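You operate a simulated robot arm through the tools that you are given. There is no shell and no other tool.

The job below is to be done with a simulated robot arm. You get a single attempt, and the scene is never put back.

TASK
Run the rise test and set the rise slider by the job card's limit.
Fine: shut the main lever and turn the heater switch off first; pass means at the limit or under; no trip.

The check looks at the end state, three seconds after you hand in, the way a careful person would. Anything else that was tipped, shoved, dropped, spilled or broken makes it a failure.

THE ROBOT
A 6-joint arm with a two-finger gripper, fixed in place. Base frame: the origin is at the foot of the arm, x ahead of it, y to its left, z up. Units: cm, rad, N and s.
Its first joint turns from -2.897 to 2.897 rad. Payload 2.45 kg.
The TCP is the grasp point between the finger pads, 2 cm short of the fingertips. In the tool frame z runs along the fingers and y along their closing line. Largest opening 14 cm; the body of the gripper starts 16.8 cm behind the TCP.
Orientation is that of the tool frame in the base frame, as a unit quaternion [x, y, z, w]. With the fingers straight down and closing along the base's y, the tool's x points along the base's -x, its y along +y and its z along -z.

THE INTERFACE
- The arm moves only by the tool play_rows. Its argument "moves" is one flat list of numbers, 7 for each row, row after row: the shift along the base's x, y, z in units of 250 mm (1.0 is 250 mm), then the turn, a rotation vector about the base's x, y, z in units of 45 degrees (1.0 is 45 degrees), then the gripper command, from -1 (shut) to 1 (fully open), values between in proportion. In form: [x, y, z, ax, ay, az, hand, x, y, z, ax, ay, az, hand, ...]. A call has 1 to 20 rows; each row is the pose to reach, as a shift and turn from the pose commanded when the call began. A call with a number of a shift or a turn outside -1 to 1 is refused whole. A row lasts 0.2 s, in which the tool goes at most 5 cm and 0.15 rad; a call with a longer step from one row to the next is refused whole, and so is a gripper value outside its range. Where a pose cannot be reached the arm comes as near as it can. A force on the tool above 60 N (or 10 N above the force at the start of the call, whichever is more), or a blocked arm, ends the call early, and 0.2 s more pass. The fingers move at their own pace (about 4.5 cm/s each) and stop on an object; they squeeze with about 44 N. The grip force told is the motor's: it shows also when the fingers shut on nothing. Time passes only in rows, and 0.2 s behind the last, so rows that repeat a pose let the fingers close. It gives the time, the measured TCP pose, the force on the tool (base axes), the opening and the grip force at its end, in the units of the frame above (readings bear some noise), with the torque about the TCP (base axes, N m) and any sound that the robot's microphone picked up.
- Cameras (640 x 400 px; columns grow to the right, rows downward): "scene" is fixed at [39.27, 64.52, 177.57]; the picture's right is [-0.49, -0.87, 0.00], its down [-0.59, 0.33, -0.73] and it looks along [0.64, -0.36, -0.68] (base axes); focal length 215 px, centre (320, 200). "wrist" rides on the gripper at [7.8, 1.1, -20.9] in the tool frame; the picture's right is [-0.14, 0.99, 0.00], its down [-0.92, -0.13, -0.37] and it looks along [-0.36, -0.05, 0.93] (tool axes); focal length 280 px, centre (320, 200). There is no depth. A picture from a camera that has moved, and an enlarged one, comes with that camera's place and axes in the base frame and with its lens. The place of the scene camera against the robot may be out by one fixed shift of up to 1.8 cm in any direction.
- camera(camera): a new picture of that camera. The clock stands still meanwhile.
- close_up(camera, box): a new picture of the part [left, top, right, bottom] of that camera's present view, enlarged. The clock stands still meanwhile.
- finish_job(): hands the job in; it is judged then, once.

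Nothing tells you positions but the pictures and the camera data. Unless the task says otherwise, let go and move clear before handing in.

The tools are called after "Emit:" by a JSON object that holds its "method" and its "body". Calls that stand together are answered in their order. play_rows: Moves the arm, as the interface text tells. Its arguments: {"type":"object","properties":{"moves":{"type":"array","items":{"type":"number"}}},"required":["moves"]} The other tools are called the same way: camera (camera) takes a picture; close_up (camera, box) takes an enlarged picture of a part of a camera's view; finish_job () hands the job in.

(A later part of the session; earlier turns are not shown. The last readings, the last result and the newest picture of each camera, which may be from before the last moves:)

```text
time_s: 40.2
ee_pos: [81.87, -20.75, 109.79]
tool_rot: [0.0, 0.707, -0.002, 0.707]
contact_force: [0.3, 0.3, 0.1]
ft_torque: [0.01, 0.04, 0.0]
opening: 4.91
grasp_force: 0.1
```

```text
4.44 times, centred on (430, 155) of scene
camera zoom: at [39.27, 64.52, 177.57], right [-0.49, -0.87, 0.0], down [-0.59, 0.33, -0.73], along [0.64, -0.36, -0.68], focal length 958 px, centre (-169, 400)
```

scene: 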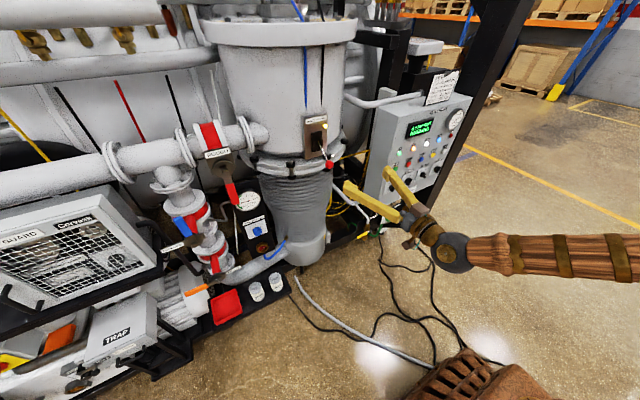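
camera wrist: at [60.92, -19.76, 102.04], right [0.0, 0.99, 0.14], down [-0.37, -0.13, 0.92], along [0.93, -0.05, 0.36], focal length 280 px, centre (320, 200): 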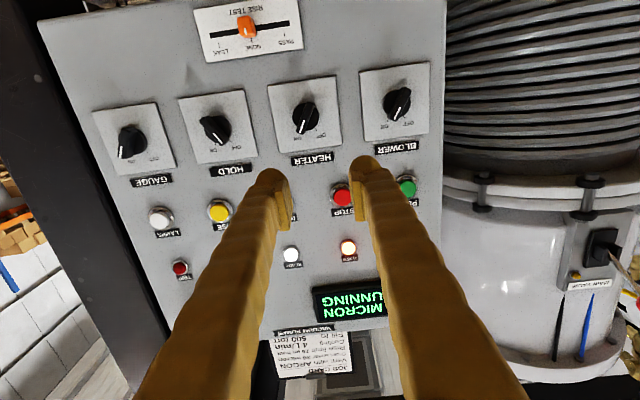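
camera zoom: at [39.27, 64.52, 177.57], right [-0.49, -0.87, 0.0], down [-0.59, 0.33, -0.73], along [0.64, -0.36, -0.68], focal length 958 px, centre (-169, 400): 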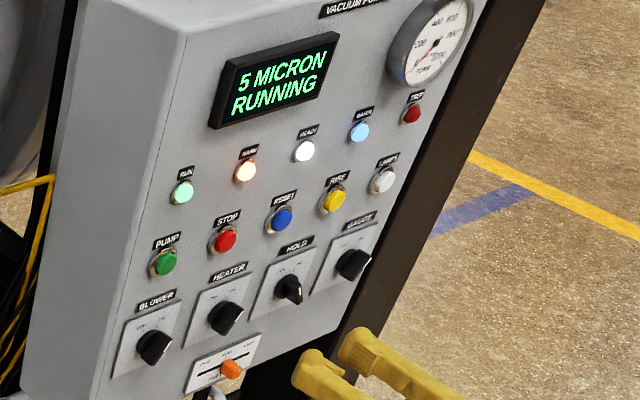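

HEATER is at ON, pointing about 27° toward the right (viewed upright), with the blade face at ≈(97.1, -22.1, 104.9). I'll align the fingers with the blade by rolling +27° about x and check before gripping.

Emit:
{"method": "play_rows", "body": {"moves": [0, -0.02, -0.05, 0.12, 0, 0, -0.3, 0, -0.04, -0.1, 0.24, 0, 0, -0.3, 0, -0.054, -0.15, 0.36, 0, 0, -0.3, 0, -0.054, -0.196, 0.48, 0, 0, -0.3, 0, -0.054, -0.196, 0.6, 0, 0, -0.3, 0.1, -0.054, -0.196, 0.62, 0, 0, -0.3, 0.2, -0.054, -0.196, 0.62, 0, 0, -0.3, 0.28, -0.054, -0.196, 0.62, 0, 0, -0.3, 0.28, -0.054, -0.196, 0.62, 0, 0, -0.3]}}

Emit:
{"method": "camera", "body": {"camera": "wrist"}}

Emit:
{"method": "close_up", "body": {"camera": "scene", "box": [360, 110, 480, 230]}}

```text
time_s: 42.2
ee_pos: [88.55, -22.37, 104.71]
tool_rot: [0.17, 0.687, 0.171, 0.686]
contact_force: [1.1, -0.9, 0.6]
ft_torque: [-0.03, 0.0, 0.0]
opening: 4.92
grasp_force: 0.2
```

```text
taken
camera wrist: at [67.64, -17.7, 98.39], right [0.0, 0.81, 0.58], down [-0.37, -0.54, 0.76], along [0.93, -0.21, 0.3], focal length 280 px, centre (320, 200)
```

wrist: 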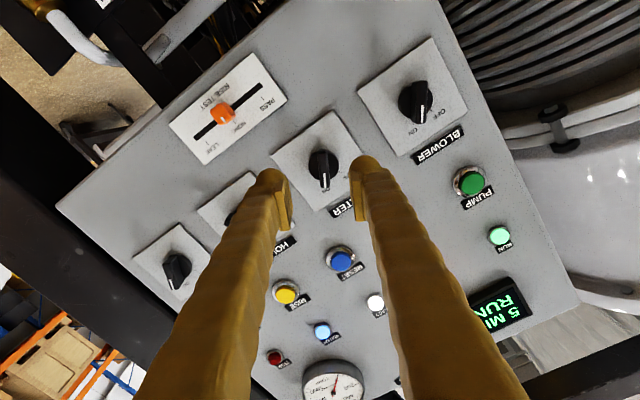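

```text
3.33 times, centred on (420, 170) of scene
camera zoom: at [39.27, 64.52, 177.57], right [-0.49, -0.87, 0.0], down [-0.59, 0.33, -0.73], along [0.64, -0.36, -0.68], focal length 718 px, centre (-13, 300)
```

zoom: 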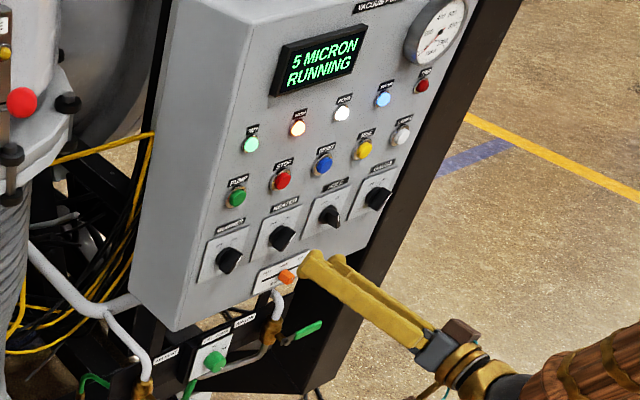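

Emit:
{"method": "close_up", "body": {"camera": "wrist", "box": [280, 130, 360, 200]}}

```text
5.71 times, centred on (320, 165) of wrist
camera zoom: at [67.64, -17.7, 98.39], right [0.0, 0.81, 0.58], down [-0.37, -0.54, 0.76], along [0.93, -0.21, 0.3], focal length 1602 px, centre (320, 400)
```

zoom: 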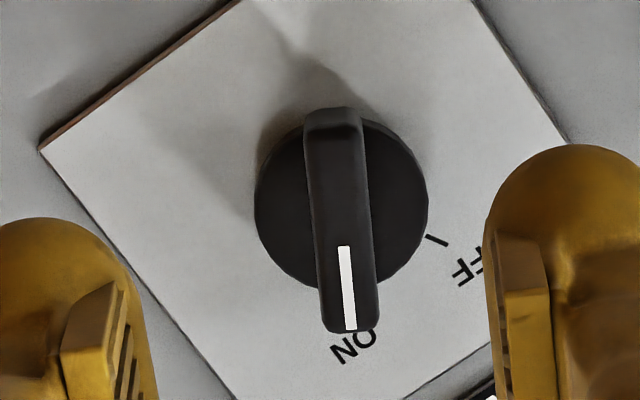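

Alignment is close; I'll correct about 0.5 cm up and 3.5° more roll, then advance so the tips straddle the blade.

Emit:
{"method": "play_rows", "body": {"moves": [0.05, 0.002, 0.011, 0.04, 0, 0, -0.3, 0.1, 0.004, 0.0216, 0.078, 0, 0, -0.3, 0.15, 0.004, 0.0216, 0.078, 0, 0, -0.3, 0.2, 0.004, 0.0216, 0.078, 0, 0, -0.3, 0.25, 0.004, 0.0216, 0.078, 0, 0, -0.3, 0.29, 0.004, 0.0216, 0.078, 0, 0, -0.3, 0.32, 0.004, 0.0216, 0.078, 0, 0, -0.3, 0.32, 0.004, 0.0216, 0.078, 0, 0, -0.3]}}

Emit:
{"method": "close_up", "body": {"camera": "wrist", "box": [260, 130, 380, 230]}}

Emit:
{"method": "close_up", "body": {"camera": "scene", "box": [380, 150, 450, 220]}}

```text
time_s: 44.0
ee_pos: [96.47, -22.45, 105.42]
tool_rot: [0.191, 0.681, 0.19, 0.681]
contact_force: [0.3, 0.2, 0.3]
ft_torque: [-0.01, -0.01, -0.04]
opening: 4.91
grasp_force: 0.0
```

```text
4.00 times, centred on (320, 180) of wrist
camera zoom: at [75.54, -17.38, 99.32], right [0.0, 0.78, 0.63], down [-0.37, -0.59, 0.72], along [0.93, -0.23, 0.28], focal length 1122 px, centre (320, 280)
```

zoom: 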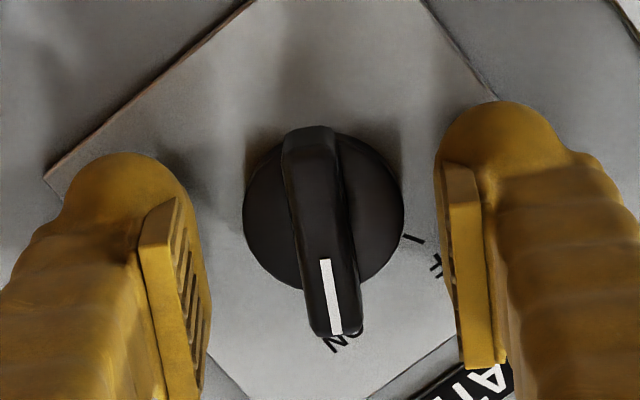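

```text
5.71 times, centred on (415, 185) of scene
camera zoom: at [39.27, 64.52, 177.57], right [-0.49, -0.87, 0.0], down [-0.59, 0.33, -0.73], along [0.64, -0.36, -0.68], focal length 1231 px, centre (-223, 286)
```

zoom: 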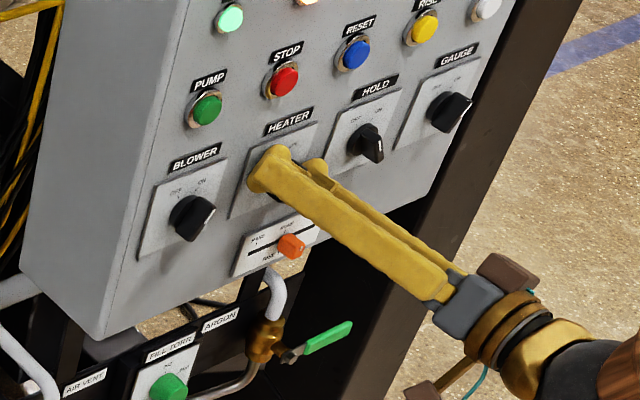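

The blade is centred between the pads; I'll go ~0.9 cm deeper and close on it.

Emit:
{"method": "play_rows", "body": {"moves": [0.02, 0, 0, 0, 0, 0, -0.3, 0.036, 0, 0, 0, 0, 0, -0.3, 0.036, 0, 0, 0, 0, 0, -1, 0.036, 0, 0, 0, 0, 0, -1, 0.036, 0, 0, 0, 0, 0, -1, 0.036, 0, 0, 0, 0, 0, -1, 0.036, 0, 0, 0, 0, 0, -1]}}

Emit:
{"method": "close_up", "body": {"camera": "wrist", "box": [260, 130, 380, 230]}}

```text
time_s: 44.4
ee_pos: [96.67, -22.36, 105.4]
tool_rot: [0.19, 0.682, 0.19, 0.681]
contact_force: [-23.6, 1.9, 8.0]
ft_torque: [0.05, -0.25, 0.12]
opening: 4.9
grasp_force: 0.0
stopped in row 2: the force on the tool passed its limit at 81 N (the readings are from after the stop); the commanded pose is now the measured one
```

```text
4.00 times, centred on (320, 180) of wrist
camera zoom: at [75.7, -17.38, 99.34], right [0.0, 0.78, 0.63], down [-0.37, -0.59, 0.72], along [0.93, -0.23, 0.28], focal length 1122 px, centre (320, 280)
```

zoom: 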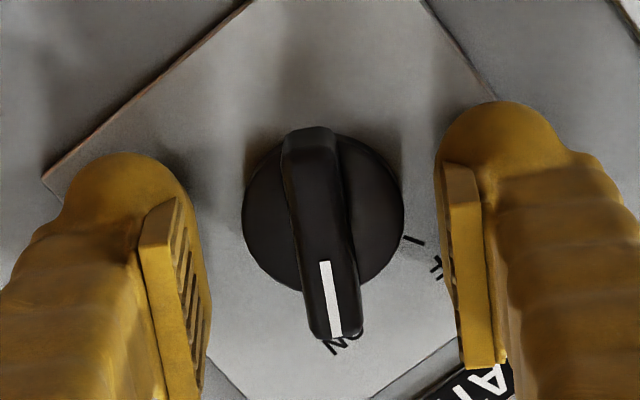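

The tips met the plate at x≈98.6, so the panel surface is nearer than I estimated. I'll back off 1.2 cm, re-centre on the knob axis (≈y -21.9, z 104.9), and close on the blade.

Emit:
{"method": "play_rows", "body": {"moves": [-0.03, 0, 0, 0, 0, 0, -0.3, -0.048, 0.011, -0.011, 0, 0, 0, -0.3, -0.048, 0.0216, -0.021, 0, 0, 0, -0.3, -0.048, 0.0216, -0.021, 0, 0, 0, -0.3, -0.048, 0.0216, -0.021, 0, 0, 0, -1, -0.048, 0.0216, -0.021, 0, 0, 0, -1, -0.048, 0.0216, -0.021, 0, 0, 0, -1, -0.048, 0.0216, -0.021, 0, 0, 0, -1, -0.048, 0.0216, -0.021, 0, 0, 0, -1]}}

Emit:
{"method": "close_up", "body": {"camera": "wrist", "box": [260, 130, 380, 230]}}

```text
time_s: 46.4
ee_pos: [95.51, -21.74, 104.87]
tool_rot: [0.192, 0.681, 0.191, 0.68]
contact_force: [2.1, 8.6, 4.0]
ft_torque: [-0.47, -0.03, 0.12]
opening: 1.01
grasp_force: 37.6
```

```text
4.00 times, centred on (320, 180) of wrist
camera zoom: at [74.57, -16.89, 98.76], right [0.0, 0.78, 0.63], down [-0.37, -0.59, 0.72], along [0.93, -0.23, 0.28], focal length 1122 px, centre (320, 280)
```

zoom: 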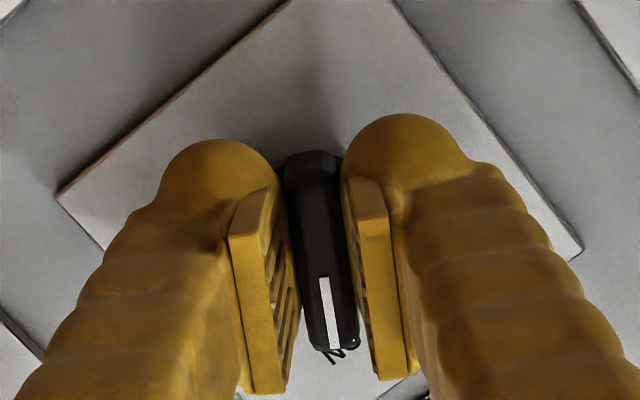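

The blade is gripped (opening 1.0 cm). Now I'll turn toward OFF by rolling −x, in steps.

Emit:
{"method": "play_rows", "body": {"moves": [0, 0.002, 0.001, -0.1, 0, 0, -1, 0, 0.003, 0.002, -0.2, 0, 0, -1, 0, 0.003, 0.002, -0.3, 0, 0, -1, 0, 0.003, 0.002, -0.4, 0, 0, -1, 0, 0.003, 0.002, -0.5, 0, 0, -1, 0, 0.003, 0.002, -0.6, 0, 0, -1, 0, 0.003, 0.002, -0.7, 0, 0, -1]}}

Emit:
{"method": "camera", "body": {"camera": "wrist"}}

```text
time_s: 48.0
ee_pos: [95.63, -22.09, 104.87]
tool_rot: [0.001, 0.709, -0.004, 0.706]
contact_force: [-29.4, -27.2, -14.6]
ft_torque: [0.07, 0.14, -0.32]
opening: 1.03
grasp_force: 37.7
```

```text
taken
camera wrist: at [74.55, -20.85, 97.08], right [0.0, 0.99, 0.13], down [-0.37, -0.12, 0.92], along [0.93, -0.05, 0.36], focal length 280 px, centre (320, 200)
```

wrist: 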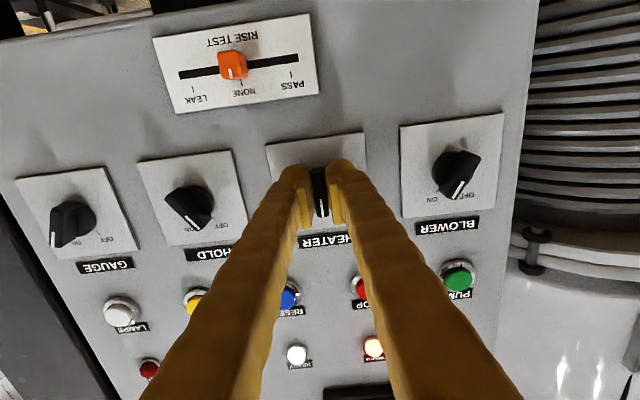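

Halfway, with the knob upright. I'll relieve the side force with a small correction and keep turning.

Emit:
{"method": "play_rows", "body": {"moves": [-0.006, -0.012, -0.004, 0, 0, 0, -1, -0.006, -0.012, -0.004, -0.1, 0, 0, -1, -0.006, -0.012, -0.004, -0.2, 0, 0, -1, -0.006, -0.012, -0.004, -0.3, 0, 0, -1, -0.006, -0.012, -0.004, -0.4, 0, 0, -1, -0.006, -0.012, -0.004, -0.5, 0, 0, -1, -0.006, -0.012, -0.004, -0.6, 0, 0, -1]}}

Emit:
{"method": "camera", "body": {"camera": "wrist"}}

Emit:
{"method": "close_up", "body": {"camera": "scene", "box": [380, 110, 480, 200]}}

```text
time_s: 49.6
ee_pos: [95.33, -22.11, 104.82]
tool_rot: [-0.167, 0.687, -0.165, 0.688]
contact_force: [29.7, -5.8, 7.5]
ft_torque: [-0.01, -0.11, -0.04]
opening: 1.02
grasp_force: 37.5
```

```text
taken
camera wrist: at [74.5, -24.72, 97.4], right [0.0, 0.94, -0.33], down [-0.37, 0.31, 0.88], along [0.93, 0.12, 0.35], focal length 280 px, centre (320, 200)
```

wrist: 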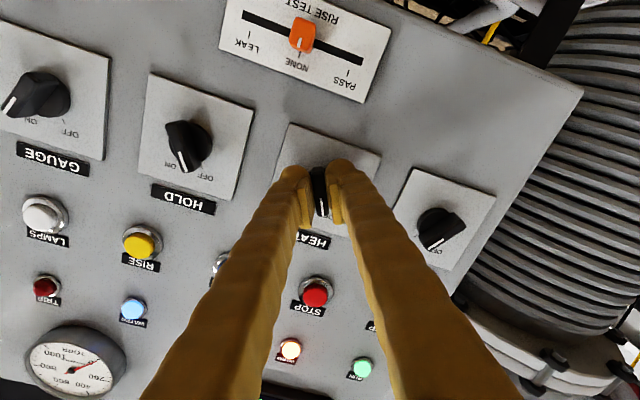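

```text
4.44 times, centred on (430, 155) of scene
camera zoom: at [39.27, 64.52, 177.57], right [-0.49, -0.87, 0.0], down [-0.59, 0.33, -0.73], along [0.64, -0.36, -0.68], focal length 958 px, centre (-169, 400)
```

zoom: 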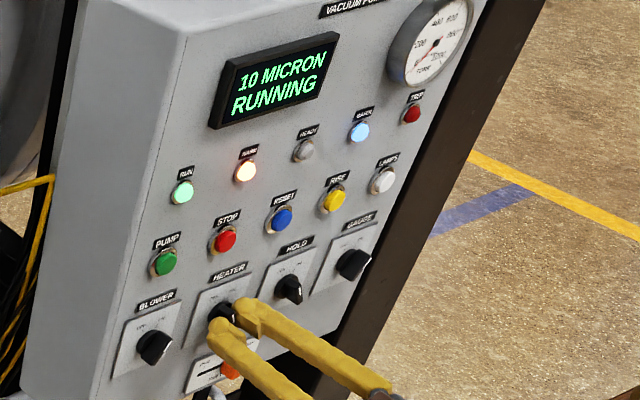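

READY went dark, so the heater switch registers off. I'll turn a bit more to reach the OFF stop (~31°), then release.

Emit:
{"method": "play_rows", "body": {"moves": [0.003, 0, 0, -0.05, 0, 0, -1, 0.003, 0, 0, -0.1, 0, 0, -1, 0.003, 0, 0, -0.12, 0, 0, -1]}}

Emit:
{"method": "close_up", "body": {"camera": "wrist", "box": [260, 130, 380, 230]}}

```text
time_s: 50.4
ee_pos: [95.44, -22.1, 104.8]
tool_rot: [-0.198, 0.679, -0.199, 0.679]
contact_force: [-6.2, -7.4, 18.2]
ft_torque: [0.9, -0.23, -0.05]
opening: 1.07
grasp_force: 37.7
```

```text
4.00 times, centred on (320, 180) of wrist
camera zoom: at [74.47, -25.37, 97.69], right [0.0, 0.91, -0.42], down [-0.37, 0.39, 0.84], along [0.93, 0.15, 0.34], focal length 1122 px, centre (320, 280)
```

zoom: 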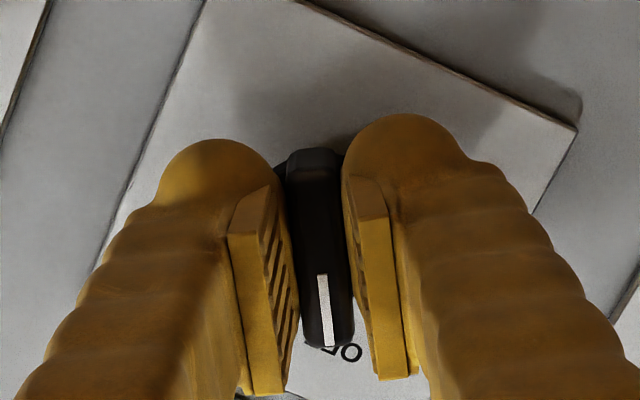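

A torque of 0.9 N·m shows the knob is at its OFF stop. I'll release and back away.

Emit:
{"method": "play_rows", "body": {"moves": [0, 0, 0, 0, 0, 0, -0.3, 0, 0, 0, 0, 0, 0, -0.3, 0, 0, 0, 0, 0, 0, -0.3, 0, 0, 0, 0, 0, 0, -0.3, -0.08, 0, 0, 0, 0, 0, -0.3, -0.16, 0, 0, 0, 0, 0, -0.3, -0.26, 0, 0, 0, 0, 0, -0.3, -0.36, 0, 0, 0, 0, 0, -0.3, -0.44, 0, 0, 0, 0, 0, -0.3]}}

Emit:
{"method": "camera", "body": {"camera": "wrist"}}

Emit:
{"method": "close_up", "body": {"camera": "scene", "box": [380, 110, 480, 200]}}

```text
time_s: 52.4
ee_pos: [84.45, -22.03, 104.59]
tool_rot: [-0.198, 0.679, -0.2, 0.678]
contact_force: [0.9, -0.4, -0.5]
ft_torque: [-0.02, 0.01, -0.02]
opening: 4.91
grasp_force: 0.1
```

```text
taken
camera wrist: at [63.48, -25.4, 97.58], right [0.0, 0.91, -0.42], down [-0.37, 0.39, 0.84], along [0.93, 0.15, 0.33], focal length 280 px, centre (320, 200)
```

wrist: 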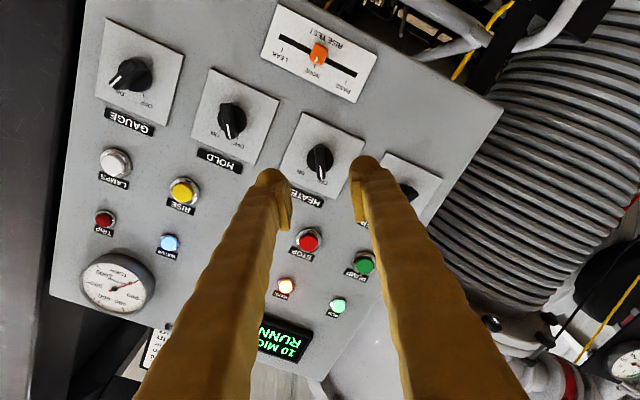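

```text
4.44 times, centred on (430, 155) of scene
camera zoom: at [39.27, 64.52, 177.57], right [-0.49, -0.87, 0.0], down [-0.59, 0.33, -0.73], along [0.64, -0.36, -0.68], focal length 958 px, centre (-169, 400)
```

zoom: 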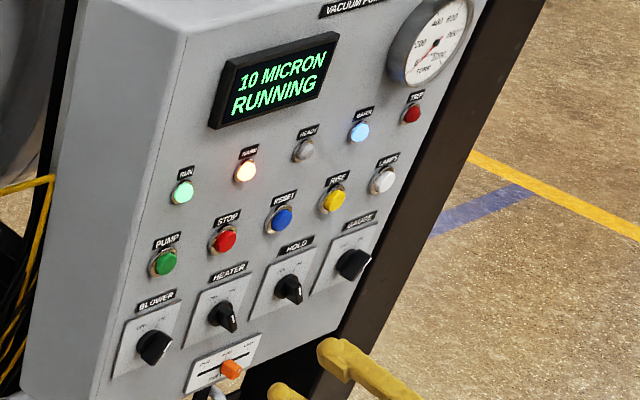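

HEATER is now at OFF (same angle as HOLD's OFF). Next is the yellow RISE button, estimated at ≈(97, -36.2, 116). I'll roll back level, close the fingers and move in front of it.

Emit:
{"method": "play_rows", "body": {"moves": [0, -0.07, 0.056, 0.0905, 0, 0, -1, 0, -0.14, 0.112, 0.181, 0, 0, -1, 0, -0.21, 0.168, 0.272, 0, 0, -1, 0, -0.28, 0.224, 0.362, 0, 0, -1, 0, -0.35, 0.28, 0.453, 0, 0, -1, 0, -0.42, 0.336, 0.543, 0, 0, -1, 0, -0.5, 0.4, 0.634, 0, 0, -1, 0, -0.568, 0.448, 0.724, 0, 0, -1, 0, -0.568, 0.448, 0.724, 0, 0, -1]}}

Emit:
{"method": "camera", "body": {"camera": "wrist"}}

Emit:
{"method": "close_up", "body": {"camera": "scene", "box": [380, 90, 500, 190]}}

```text
time_s: 54.4
ee_pos: [84.71, -36.24, 115.98]
tool_rot: [0.001, 0.708, 0.0, 0.706]
contact_force: [0.1, 0.9, 0.5]
ft_torque: [0.03, 0.03, 0.02]
opening: 0.0
grasp_force: 29.2
```

```text
taken
camera wrist: at [63.74, -35.15, 108.24], right [0.0, 0.99, 0.14], down [-0.37, -0.13, 0.92], along [0.93, -0.05, 0.36], focal length 280 px, centre (320, 200)
```

wrist: 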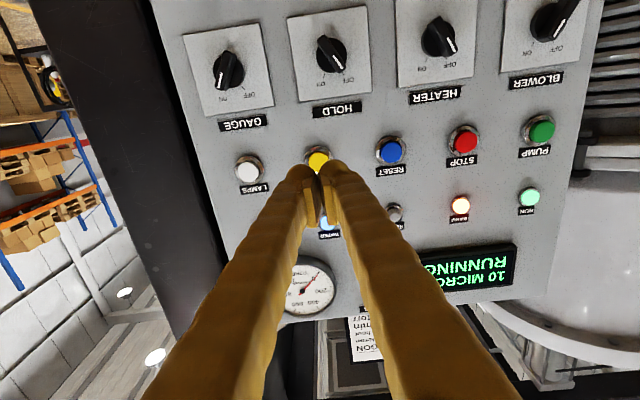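

```text
4.00 times, centred on (440, 140) of scene
camera zoom: at [39.27, 64.52, 177.57], right [-0.49, -0.87, 0.0], down [-0.59, 0.33, -0.73], along [0.64, -0.36, -0.68], focal length 862 px, centre (-160, 440)
```

zoom: 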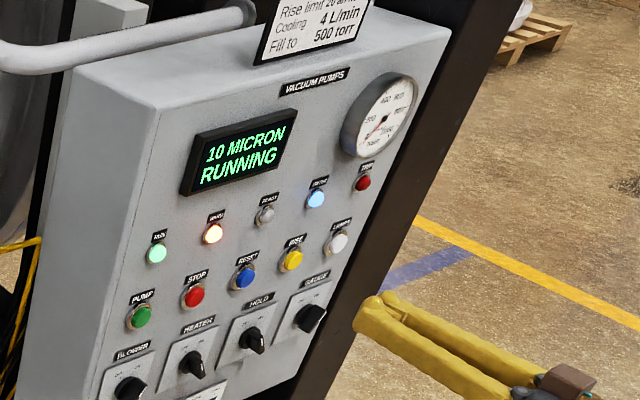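

Emit:
{"method": "close_up", "body": {"camera": "wrist", "box": [290, 135, 350, 185]}}

```text
8.00 times, centred on (320, 160) of wrist
camera zoom: at [63.74, -35.15, 108.24], right [0.0, 0.99, 0.14], down [-0.37, -0.13, 0.92], along [0.93, -0.05, 0.36], focal length 2243 px, centre (320, 520)
```

zoom: 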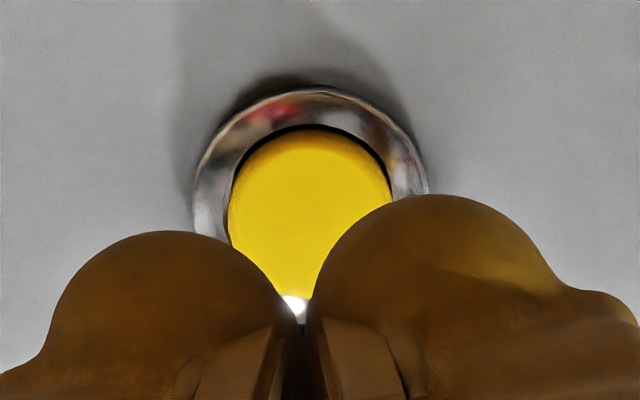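

The button sits nearly in line (0.25 cm up, 0.1 cm right). I'll correct and press gradually.

Emit:
{"method": "play_rows", "body": {"moves": [0.08, -0.003, 0.005, 0, 0, 0, -1, 0.16, -0.005, 0.01, 0, 0, 0, -1, 0.24, -0.005, 0.01, 0, 0, 0, -1, 0.32, -0.005, 0.01, 0, 0, 0, -1, 0.36, -0.005, 0.01, 0, 0, 0, -1, 0.38, -0.005, 0.01, 0, 0, 0, -1, 0.39, -0.005, 0.01, 0, 0, 0, -1, 0.4, -0.005, 0.01, 0, 0, 0, -1, 0.41, -0.005, 0.01, 0, 0, 0, -1]}}

Emit:
{"method": "close_up", "body": {"camera": "scene", "box": [380, 90, 500, 190]}}

```text
time_s: 56.4
ee_pos: [94.78, -36.43, 116.25]
tool_rot: [0.0, 0.708, -0.001, 0.706]
contact_force: [-0.2, 0.3, -0.5]
ft_torque: [0.01, 0.0, -0.01]
opening: 0.02
grasp_force: 29.7
```

```text
4.00 times, centred on (440, 140) of scene
camera zoom: at [39.27, 64.52, 177.57], right [-0.49, -0.87, 0.0], down [-0.59, 0.33, -0.73], along [0.64, -0.36, -0.68], focal length 862 px, centre (-160, 440)
```

zoom: 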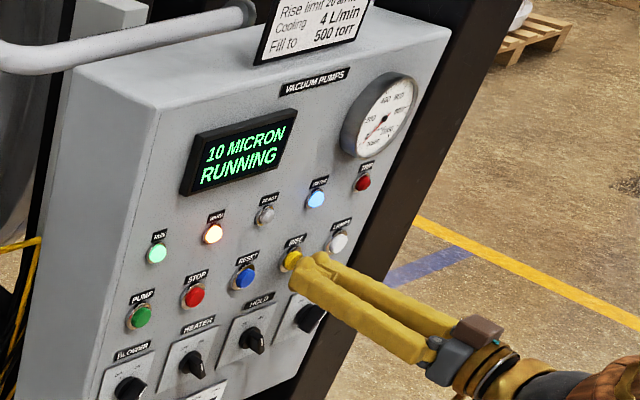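

Emit:
{"method": "play_rows", "body": {"moves": [0.01, 0, 0, 0, 0, 0, -1, 0.02, 0, 0, 0, 0, 0, -1, 0.03, 0, 0, 0, 0, 0, -1, 0.04, 0, 0, 0, 0, 0, -1, 0.048, 0, 0, 0, 0, 0, -1]}}

Emit:
{"method": "close_up", "body": {"camera": "scene", "box": [380, 90, 500, 190]}}

```text
time_s: 57.6
ee_pos: [96.01, -36.46, 116.06]
tool_rot: [0.001, 0.708, -0.001, 0.706]
contact_force: [-1.9, -0.1, 0.1]
ft_torque: [-0.02, -0.03, 0.0]
opening: 0.59
grasp_force: 29.2
heard: click
```

```text
4.00 times, centred on (440, 140) of scene
camera zoom: at [39.27, 64.52, 177.57], right [-0.49, -0.87, 0.0], down [-0.59, 0.33, -0.73], along [0.64, -0.36, -0.68], focal length 862 px, centre (-160, 440)
```

zoom: 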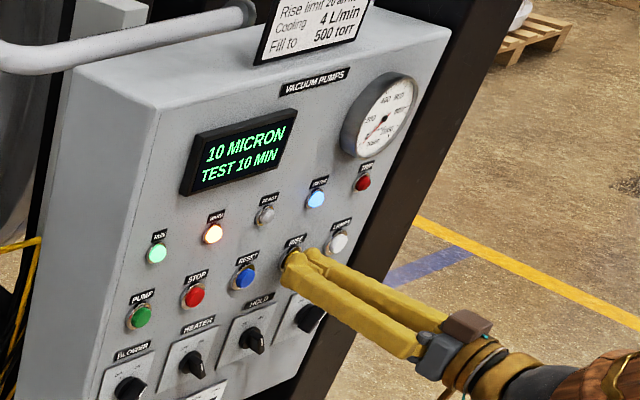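

A click, and the display now shows "10 MICRON / TEST 10 MIN". I'll release the button, back away, and watch the reading.

Emit:
{"method": "play_rows", "body": {"moves": [-0.06, 0, 0, 0, 0, 0, -1, -0.14, 0, 0, 0, 0, 0, -1, -0.24, 0, 0, 0, 0, 0, -1, -0.34, 0, 0, 0, 0, 0, -1, -0.44, 0, 0, 0, 0, 0, -1]}}

Emit:
{"method": "close_up", "body": {"camera": "scene", "box": [380, 90, 500, 190]}}

```text
time_s: 58.8
ee_pos: [84.92, -36.34, 116.08]
tool_rot: [0.0, 0.707, 0.0, 0.707]
contact_force: [0.0, 0.1, 0.0]
ft_torque: [0.03, 0.02, -0.03]
opening: 0.0
grasp_force: 29.2
```

```text
4.00 times, centred on (440, 140) of scene
camera zoom: at [39.27, 64.52, 177.57], right [-0.49, -0.87, 0.0], down [-0.59, 0.33, -0.73], along [0.64, -0.36, -0.68], focal length 862 px, centre (-160, 440)
```

zoom: 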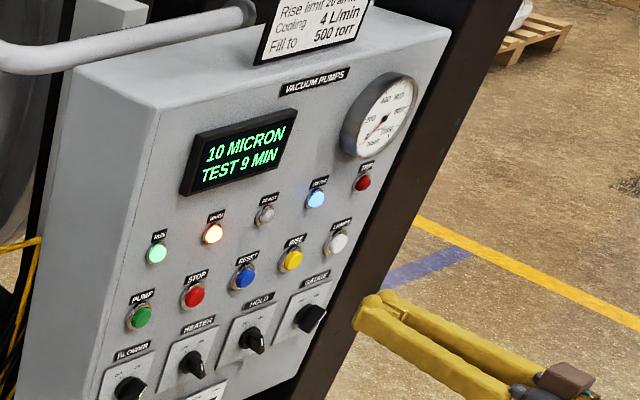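

The test is counting down at "TEST 9 MIN". While it runs, I'll move in front of the slider without touching it and keep reading the display.

Emit:
{"method": "play_rows", "body": {"moves": [0, 0.05, -0.08, 0, 0, 0, -0.5, 0, 0.1, -0.16, 0, 0, 0, -0.5, 0, 0.15, -0.24, 0, 0, 0, -0.5, 0, 0.2, -0.32, 0, 0, 0, -0.5, 0, 0.25, -0.4, 0, 0, 0, -0.5, 0, 0.3, -0.48, 0, 0, 0, -0.5, 0, 0.34, -0.56, 0, 0, 0, -0.5, 0, 0.376, -0.64, 0, 0, 0, -0.5]}}

Emit:
{"method": "close_up", "body": {"camera": "scene", "box": [380, 90, 500, 190]}}

Emit:
{"method": "camera", "body": {"camera": "wrist"}}

```text
time_s: 60.6
ee_pos: [84.72, -26.83, 99.84]
tool_rot: [0.0, 0.708, -0.002, 0.706]
contact_force: [-0.2, 0.1, 0.1]
ft_torque: [0.01, -0.02, -0.03]
opening: 3.47
grasp_force: 0.0
```

```text
4.00 times, centred on (440, 140) of scene
camera zoom: at [39.27, 64.52, 177.57], right [-0.49, -0.87, 0.0], down [-0.59, 0.33, -0.73], along [0.64, -0.36, -0.68], focal length 862 px, centre (-160, 440)
```

zoom: 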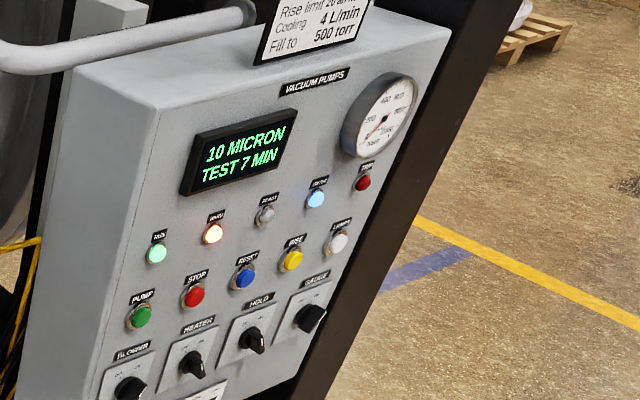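

```text
taken
camera wrist: at [63.9, -25.8, 92.17], right [0.0, 0.99, 0.14], down [-0.37, -0.13, 0.92], along [0.93, -0.05, 0.36], focal length 280 px, centre (320, 200)
```

wrist: 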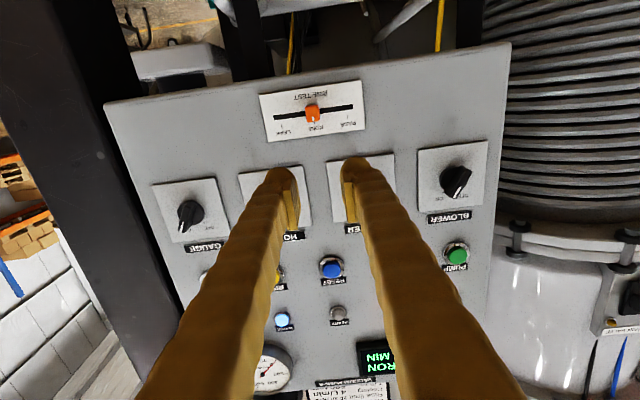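

Emit:
{"method": "close_up", "body": {"camera": "wrist", "box": [255, 75, 375, 145]}}

Emit:
{"method": "play_rows", "body": {"moves": [0, 0, 0, 0, 0, 0, -0.5, 0, 0, 0, 0, 0, 0, -0.5, 0, 0, 0, 0, 0, 0, -0.5, 0, 0, 0, 0, 0, 0, -0.5, 0, 0, 0, 0, 0, 0, -0.5, 0, 0, 0, 0, 0, 0, -0.5, 0, 0, 0, 0, 0, 0, -0.5, 0, 0, 0, 0, 0, 0, -0.5, 0, 0, 0, 0, 0, 0, -0.5]}}

Emit:
{"method": "close_up", "body": {"camera": "scene", "box": [380, 90, 500, 190]}}

```text
5.33 times, centred on (315, 110) of wrist
camera zoom: at [63.9, -25.8, 92.17], right [0.0, 0.99, 0.14], down [-0.37, -0.13, 0.92], along [0.93, -0.05, 0.36], focal length 1495 px, centre (347, 680)
```

zoom: 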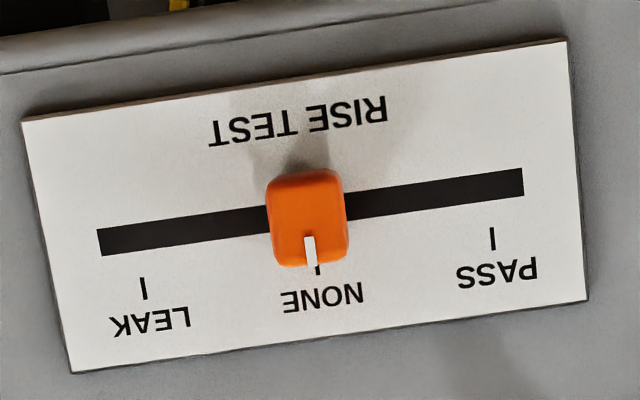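

```text
time_s: 62.6
ee_pos: [84.8, -26.82, 99.88]
tool_rot: [0.001, 0.708, -0.001, 0.706]
contact_force: [-0.1, 0.1, -1.0]
ft_torque: [0.02, 0.02, -0.02]
opening: 3.51
grasp_force: 0.1
```

```text
4.00 times, centred on (440, 140) of scene
camera zoom: at [39.27, 64.52, 177.57], right [-0.49, -0.87, 0.0], down [-0.59, 0.33, -0.73], along [0.64, -0.36, -0.68], focal length 862 px, centre (-160, 440)
```

zoom: 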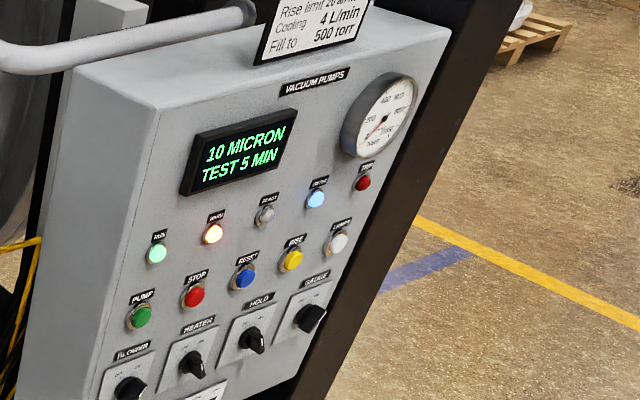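

Emit:
{"method": "play_rows", "body": {"moves": [0, 0, 0, 0, 0, 0, -0.5, 0, 0, 0, 0, 0, 0, -0.5, 0, 0, 0, 0, 0, 0, -0.5, 0, 0, 0, 0, 0, 0, -0.5, 0, 0, 0, 0, 0, 0, -0.5, 0, 0, 0, 0, 0, 0, -0.5, 0, 0, 0, 0, 0, 0, -0.5, 0, 0, 0, 0, 0, 0, -0.5, 0, 0, 0, 0, 0, 0, -0.5, 0, 0, 0, 0, 0, 0, -0.5, 0, 0, 0, 0, 0, 0, -0.5, 0, 0, 0, 0, 0, 0, -0.5, 0, 0, 0, 0, 0, 0, -0.5]}}

Emit:
{"method": "close_up", "body": {"camera": "scene", "box": [380, 90, 500, 190]}}

```text
time_s: 65.4
ee_pos: [84.89, -26.91, 99.81]
tool_rot: [0.001, 0.708, -0.001, 0.706]
contact_force: [0.0, -0.9, -0.3]
ft_torque: [-0.04, 0.0, -0.01]
opening: 3.52
grasp_force: 0.1
```

```text
4.00 times, centred on (440, 140) of scene
camera zoom: at [39.27, 64.52, 177.57], right [-0.49, -0.87, 0.0], down [-0.59, 0.33, -0.73], along [0.64, -0.36, -0.68], focal length 862 px, centre (-160, 440)
```

zoom: 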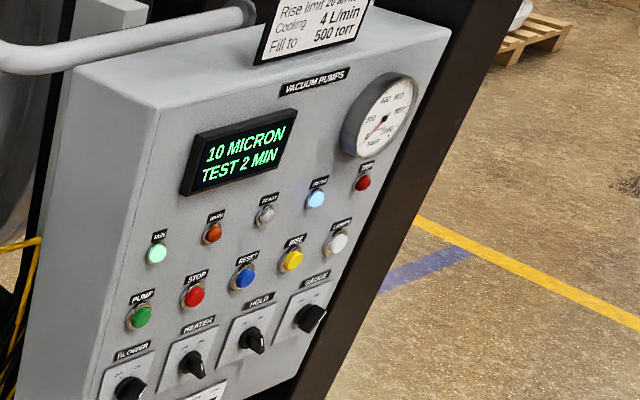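

Emit:
{"method": "play_rows", "body": {"moves": [0, 0, 0, 0, 0, 0, -0.5, 0, 0, 0, 0, 0, 0, -0.5, 0, 0, 0, 0, 0, 0, -0.5, 0, 0, 0, 0, 0, 0, -0.5, 0, 0, 0, 0, 0, 0, -0.5, 0, 0, 0, 0, 0, 0, -0.5, 0, 0, 0, 0, 0, 0, -0.5, 0, 0, 0, 0, 0, 0, -0.5, 0, 0, 0, 0, 0, 0, -0.5, 0, 0, 0, 0, 0, 0, -0.5, 0, 0, 0, 0, 0, 0, -0.5]}}

Emit:
{"method": "close_up", "body": {"camera": "scene", "box": [380, 90, 500, 190]}}

```text
time_s: 67.8
ee_pos: [84.9, -26.84, 99.81]
tool_rot: [0.001, 0.708, -0.001, 0.706]
contact_force: [-0.5, 0.2, 0.6]
ft_torque: [0.02, 0.01, -0.01]
opening: 3.51
grasp_force: 0.0
```

```text
4.00 times, centred on (440, 140) of scene
camera zoom: at [39.27, 64.52, 177.57], right [-0.49, -0.87, 0.0], down [-0.59, 0.33, -0.73], along [0.64, -0.36, -0.68], focal length 862 px, centre (-160, 440)
```

zoom: 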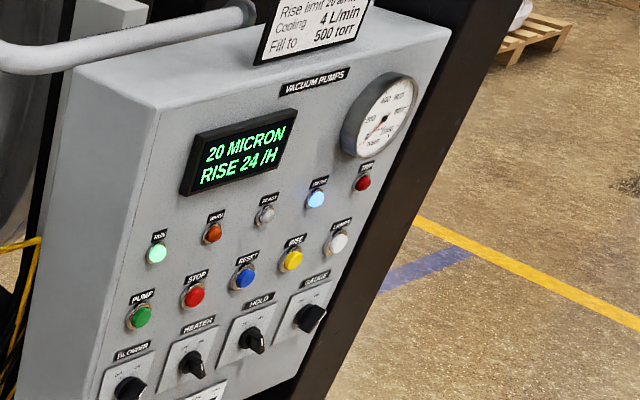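

Emit:
{"method": "close_up", "body": {"camera": "scene", "box": [400, 110, 440, 145]}}

Emit:
{"method": "close_up", "body": {"camera": "scene", "box": [420, 65, 465, 110]}}

```text
11.43 times, centred on (420, 128) of scene
camera zoom: at [39.27, 64.52, 177.57], right [-0.49, -0.87, 0.0], down [-0.59, 0.33, -0.73], along [0.64, -0.36, -0.68], focal length 2462 px, centre (-823, 1029)
```

zoom: 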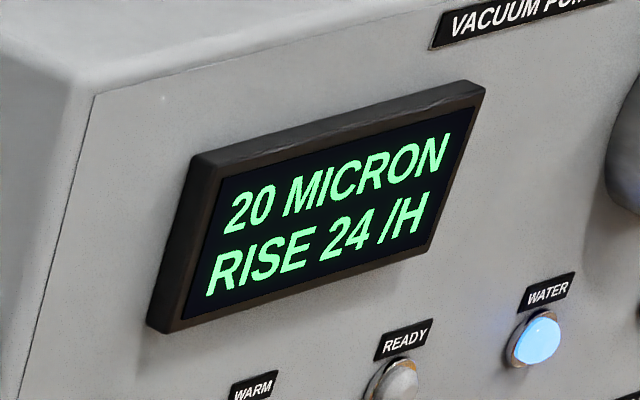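

```text
8.89 times, centred on (442, 88) of scene
camera zoom: at [39.27, 64.52, 177.57], right [-0.49, -0.87, 0.0], down [-0.59, 0.33, -0.73], along [0.64, -0.36, -0.68], focal length 1915 px, centre (-769, 1200)
```

zoom: 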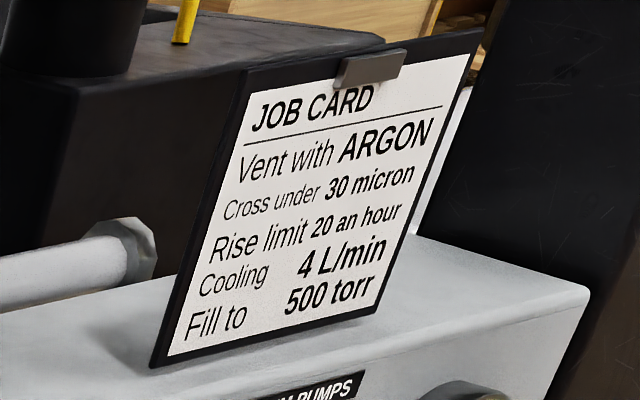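

The result reads 24 /H. I want to be sure of the limit digits on the card before setting the slider.

Emit:
{"method": "close_up", "body": {"camera": "scene", "box": [438, 84, 456, 96]}}

Emit:
{"method": "close_up", "body": {"camera": "wrist", "box": [300, 370, 400, 400]}}

Emit:
{"method": "close_up", "body": {"camera": "scene", "box": [406, 120, 434, 136]}}

```text
16.00 times, centred on (447, 90) of scene
camera zoom: at [39.27, 64.52, 177.57], right [-0.49, -0.87, 0.0], down [-0.59, 0.33, -0.73], along [0.64, -0.36, -0.68], focal length 3447 px, centre (-1712, 1960)
```

zoom: 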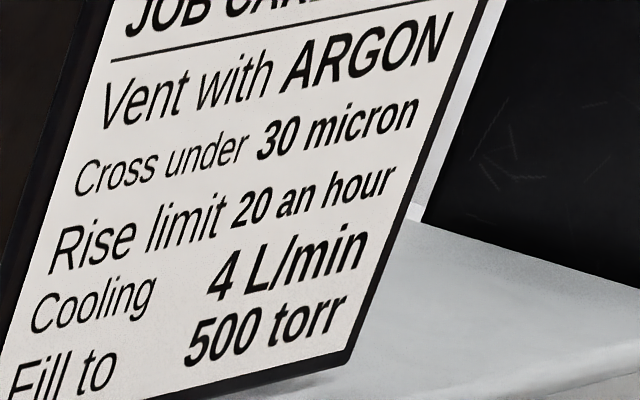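

```text
6.40 times, centred on (350, 385) of wrist
camera zoom: at [63.9, -25.81, 92.17], right [0.0, 0.99, 0.14], down [-0.37, -0.13, 0.92], along [0.93, -0.05, 0.36], focal length 1794 px, centre (128, -984)
```

zoom: 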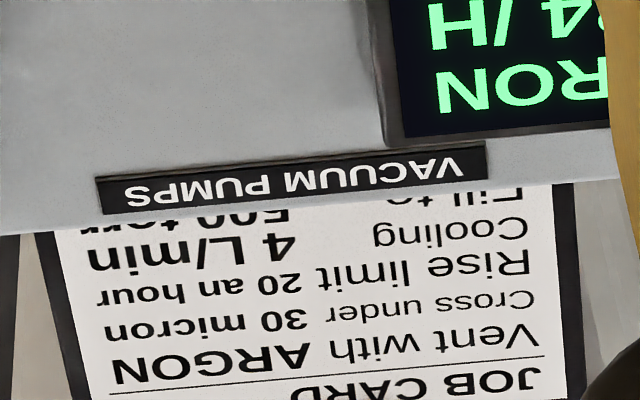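

```text
16.00 times, centred on (420, 128) of scene
camera zoom: at [39.27, 64.52, 177.57], right [-0.49, -0.87, 0.0], down [-0.59, 0.33, -0.73], along [0.64, -0.36, -0.68], focal length 3447 px, centre (-1280, 1352)
```

zoom: 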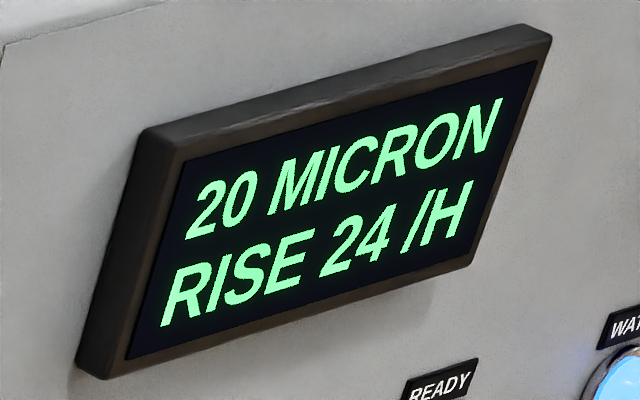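

The card's limit is 20 an hour and the test gave 24 /H, which is over, so the slider goes to LEAK, about 4 cm toward −y. The slider knob is at ≈(96, -26.95, 94.4). I'll align with it and straddle it.

Emit:
{"method": "play_rows", "body": {"moves": [0, -0.004, -0.06, 0, 0, 0, -0.5, 0, -0.004, -0.12, 0, 0, 0, -0.5, 0, -0.004, -0.18, 0, 0, 0, -0.5, 0, -0.004, -0.216, 0, 0, 0, -0.5, 0.08, -0.004, -0.216, 0, 0, 0, -0.5, 0.16, -0.004, -0.216, 0, 0, 0, -0.5, 0.2, -0.004, -0.216, 0, 0, 0, -0.5, 0.2, -0.004, -0.216, 0, 0, 0, -0.5]}}

Emit:
{"method": "close_up", "body": {"camera": "wrist", "box": [250, 130, 390, 220]}}

```text
time_s: 69.6
ee_pos: [90.05, -27.14, 94.73]
tool_rot: [0.0, 0.707, 0.0, 0.707]
contact_force: [0.3, -1.0, -0.3]
ft_torque: [-0.01, 0.0, 0.0]
opening: 3.49
grasp_force: 0.1
```

```text
4.44 times, centred on (320, 175) of wrist
camera zoom: at [69.07, -26.1, 87.01], right [0.0, 0.99, 0.14], down [-0.37, -0.13, 0.92], along [0.93, -0.05, 0.36], focal length 1246 px, centre (320, 311)
```

zoom: 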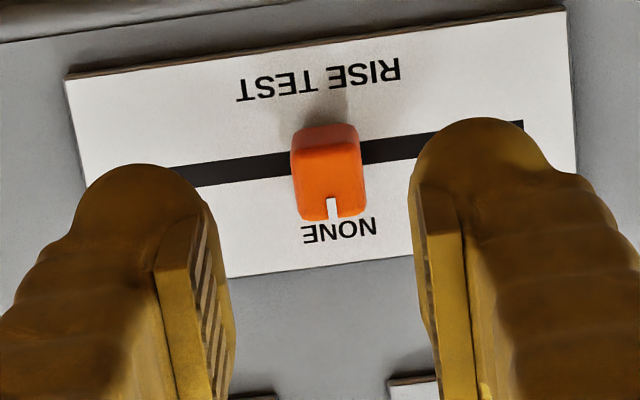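

Aligned well (~0.2 cm off in y). I'll advance and grip the slider knob.

Emit:
{"method": "play_rows", "body": {"moves": [0.06, 0.008, 0.003, 0, 0, 0, -0.5, 0.12, 0.008, 0.003, 0, 0, 0, -0.5, 0.17, 0.008, 0.003, 0, 0, 0, -0.5, 0.21, 0.008, 0.003, 0, 0, 0, -0.5, 0.222, 0.008, 0.003, 0, 0, 0, -0.5, 0.222, 0.008, 0.003, 0, 0, 0, -1, 0.222, 0.008, 0.003, 0, 0, 0, -1, 0.222, 0.008, 0.003, 0, 0, 0, -1, 0.222, 0.008, 0.003, 0, 0, 0, -1]}}

Emit:
{"method": "close_up", "body": {"camera": "wrist", "box": [250, 130, 390, 220]}}

Emit:
{"method": "close_up", "body": {"camera": "scene", "box": [370, 160, 450, 220]}}

```text
time_s: 71.6
ee_pos: [95.47, -26.72, 94.9]
tool_rot: [0.0, 0.708, 0.0, 0.707]
contact_force: [3.7, -0.3, -2.3]
ft_torque: [0.0, 0.03, -0.02]
opening: 1.48
grasp_force: 41.2
```

```text
4.44 times, centred on (320, 175) of wrist
camera zoom: at [74.49, -25.78, 87.19], right [0.0, 0.99, 0.14], down [-0.37, -0.13, 0.92], along [0.93, -0.05, 0.36], focal length 1246 px, centre (320, 311)
```

zoom: 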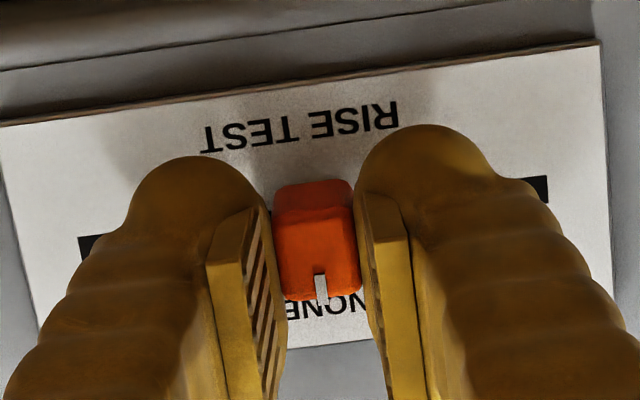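

```text
6.67 times, centred on (410, 190) of scene
camera zoom: at [39.27, 64.52, 177.57], right [-0.49, -0.87, 0.0], down [-0.59, 0.33, -0.73], along [0.64, -0.36, -0.68], focal length 1436 px, centre (-280, 267)
```

zoom: 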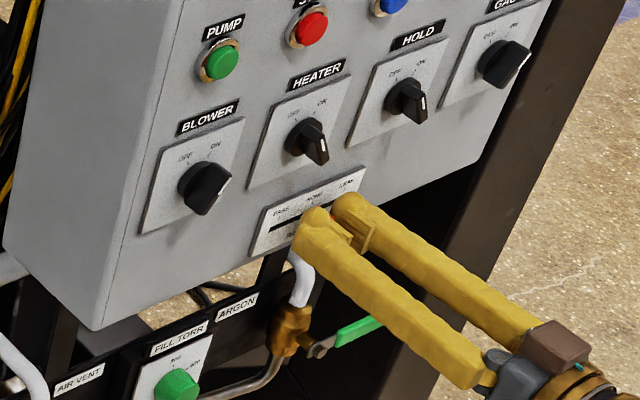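

The slider knob is gripped (1.5 cm). I'll slide it toward LEAK (−y) by about 4 cm, slowly.

Emit:
{"method": "play_rows", "body": {"moves": [0, -0.02, 0, 0, 0, 0, -1, 0, -0.04, 0, 0, 0, 0, -1, 0, -0.06, 0, 0, 0, 0, -1, 0, -0.08, 0, 0, 0, 0, -1, 0, -0.1, 0, 0, 0, 0, -1, 0, -0.12, 0, 0, 0, 0, -1, 0, -0.14, 0, 0, 0, 0, -1, 0, -0.155, 0, 0, 0, 0, -1]}}

Emit:
{"method": "camera", "body": {"camera": "wrist"}}

Emit:
{"method": "close_up", "body": {"camera": "wrist", "box": [250, 130, 390, 220]}}

```text
time_s: 73.4
ee_pos: [95.36, -30.79, 94.86]
tool_rot: [0.001, 0.707, 0.0, 0.707]
contact_force: [4.8, -2.3, 11.7]
ft_torque: [-0.02, 0.02, 0.0]
opening: 1.49
grasp_force: 41.3
```

```text
taken
camera wrist: at [74.5, -29.67, 87.14], right [0.0, 0.99, 0.14], down [-0.37, -0.13, 0.92], along [0.93, -0.05, 0.37], focal length 280 px, centre (320, 200)
```

wrist: 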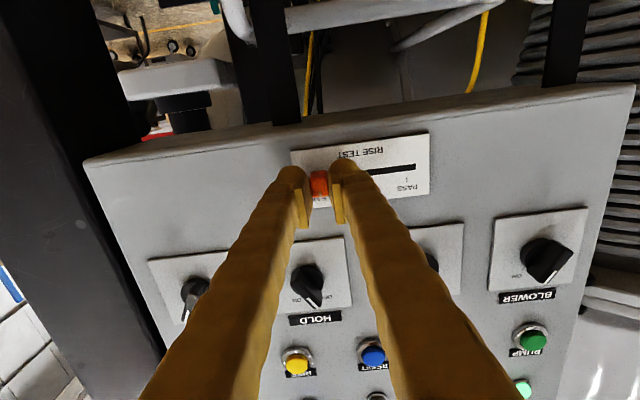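

```text
4.44 times, centred on (320, 175) of wrist
camera zoom: at [74.5, -29.67, 87.14], right [0.0, 0.99, 0.14], down [-0.37, -0.13, 0.92], along [0.93, -0.05, 0.37], focal length 1246 px, centre (320, 311)
```

zoom: 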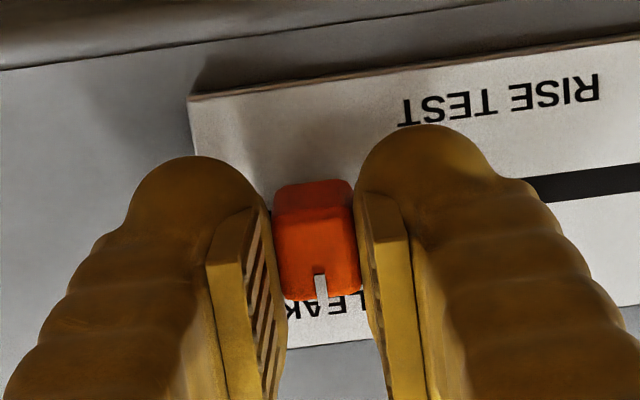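

The knob's mark is now centred on LEAK, the same way it sat on NONE. I'll release and back off to verify.

Emit:
{"method": "play_rows", "body": {"moves": [0, 0, 0, 0, 0, 0, -0.5, 0, 0, 0, 0, 0, 0, -0.5, 0, 0, 0, 0, 0, 0, -0.5, 0, 0, 0, 0, 0, 0, -0.5, -0.05, 0, 0, 0, 0, 0, -0.5, -0.12, 0, 0, 0, 0, 0, -0.5, -0.22, 0, 0, 0, 0, 0, -0.5, -0.32, 0, 0, 0, 0, 0, -0.5, -0.42, 0, 0.1, 0, 0, 0, -0.5, -0.5, 0, 0.2, 0, 0, 0, -0.5]}}

Emit:
{"method": "camera", "body": {"camera": "wrist"}}

Emit:
{"method": "camera", "body": {"camera": "scene"}}

Emit:
{"method": "close_up", "body": {"camera": "scene", "box": [370, 100, 490, 220]}}

```text
time_s: 75.6
ee_pos: [82.95, -30.68, 99.63]
tool_rot: [0.0, 0.707, 0.0, 0.707]
contact_force: [-0.6, 1.1, 0.4]
ft_torque: [0.02, -0.01, -0.03]
opening: 3.49
grasp_force: 0.1
```

```text
taken
camera wrist: at [61.99, -29.52, 92.05], right [0.0, 0.99, 0.14], down [-0.37, -0.13, 0.92], along [0.93, -0.05, 0.36], focal length 280 px, centre (320, 200)
```

wrist: 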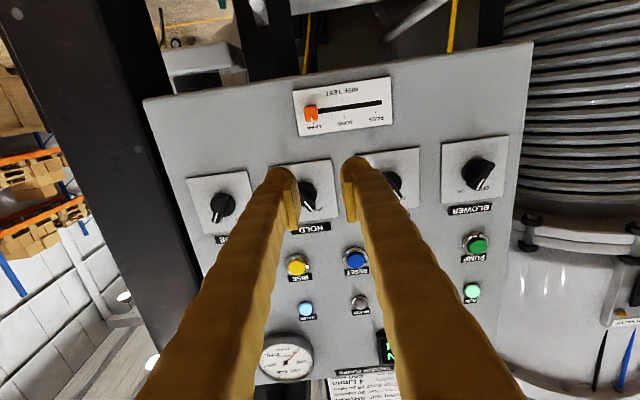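

```text
taken
```

scene: 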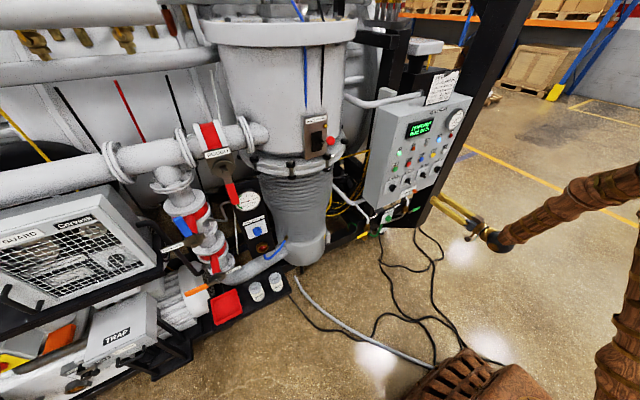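

```text
3.33 times, centred on (430, 160) of scene
camera zoom: at [39.27, 64.52, 177.57], right [-0.49, -0.87, 0.0], down [-0.59, 0.33, -0.73], along [0.64, -0.36, -0.68], focal length 718 px, centre (-47, 333)
```

zoom: 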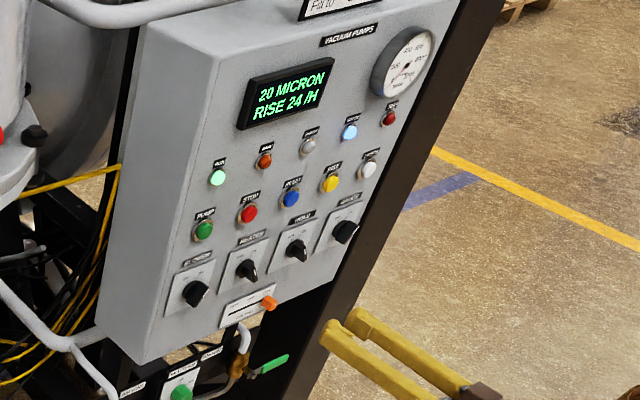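

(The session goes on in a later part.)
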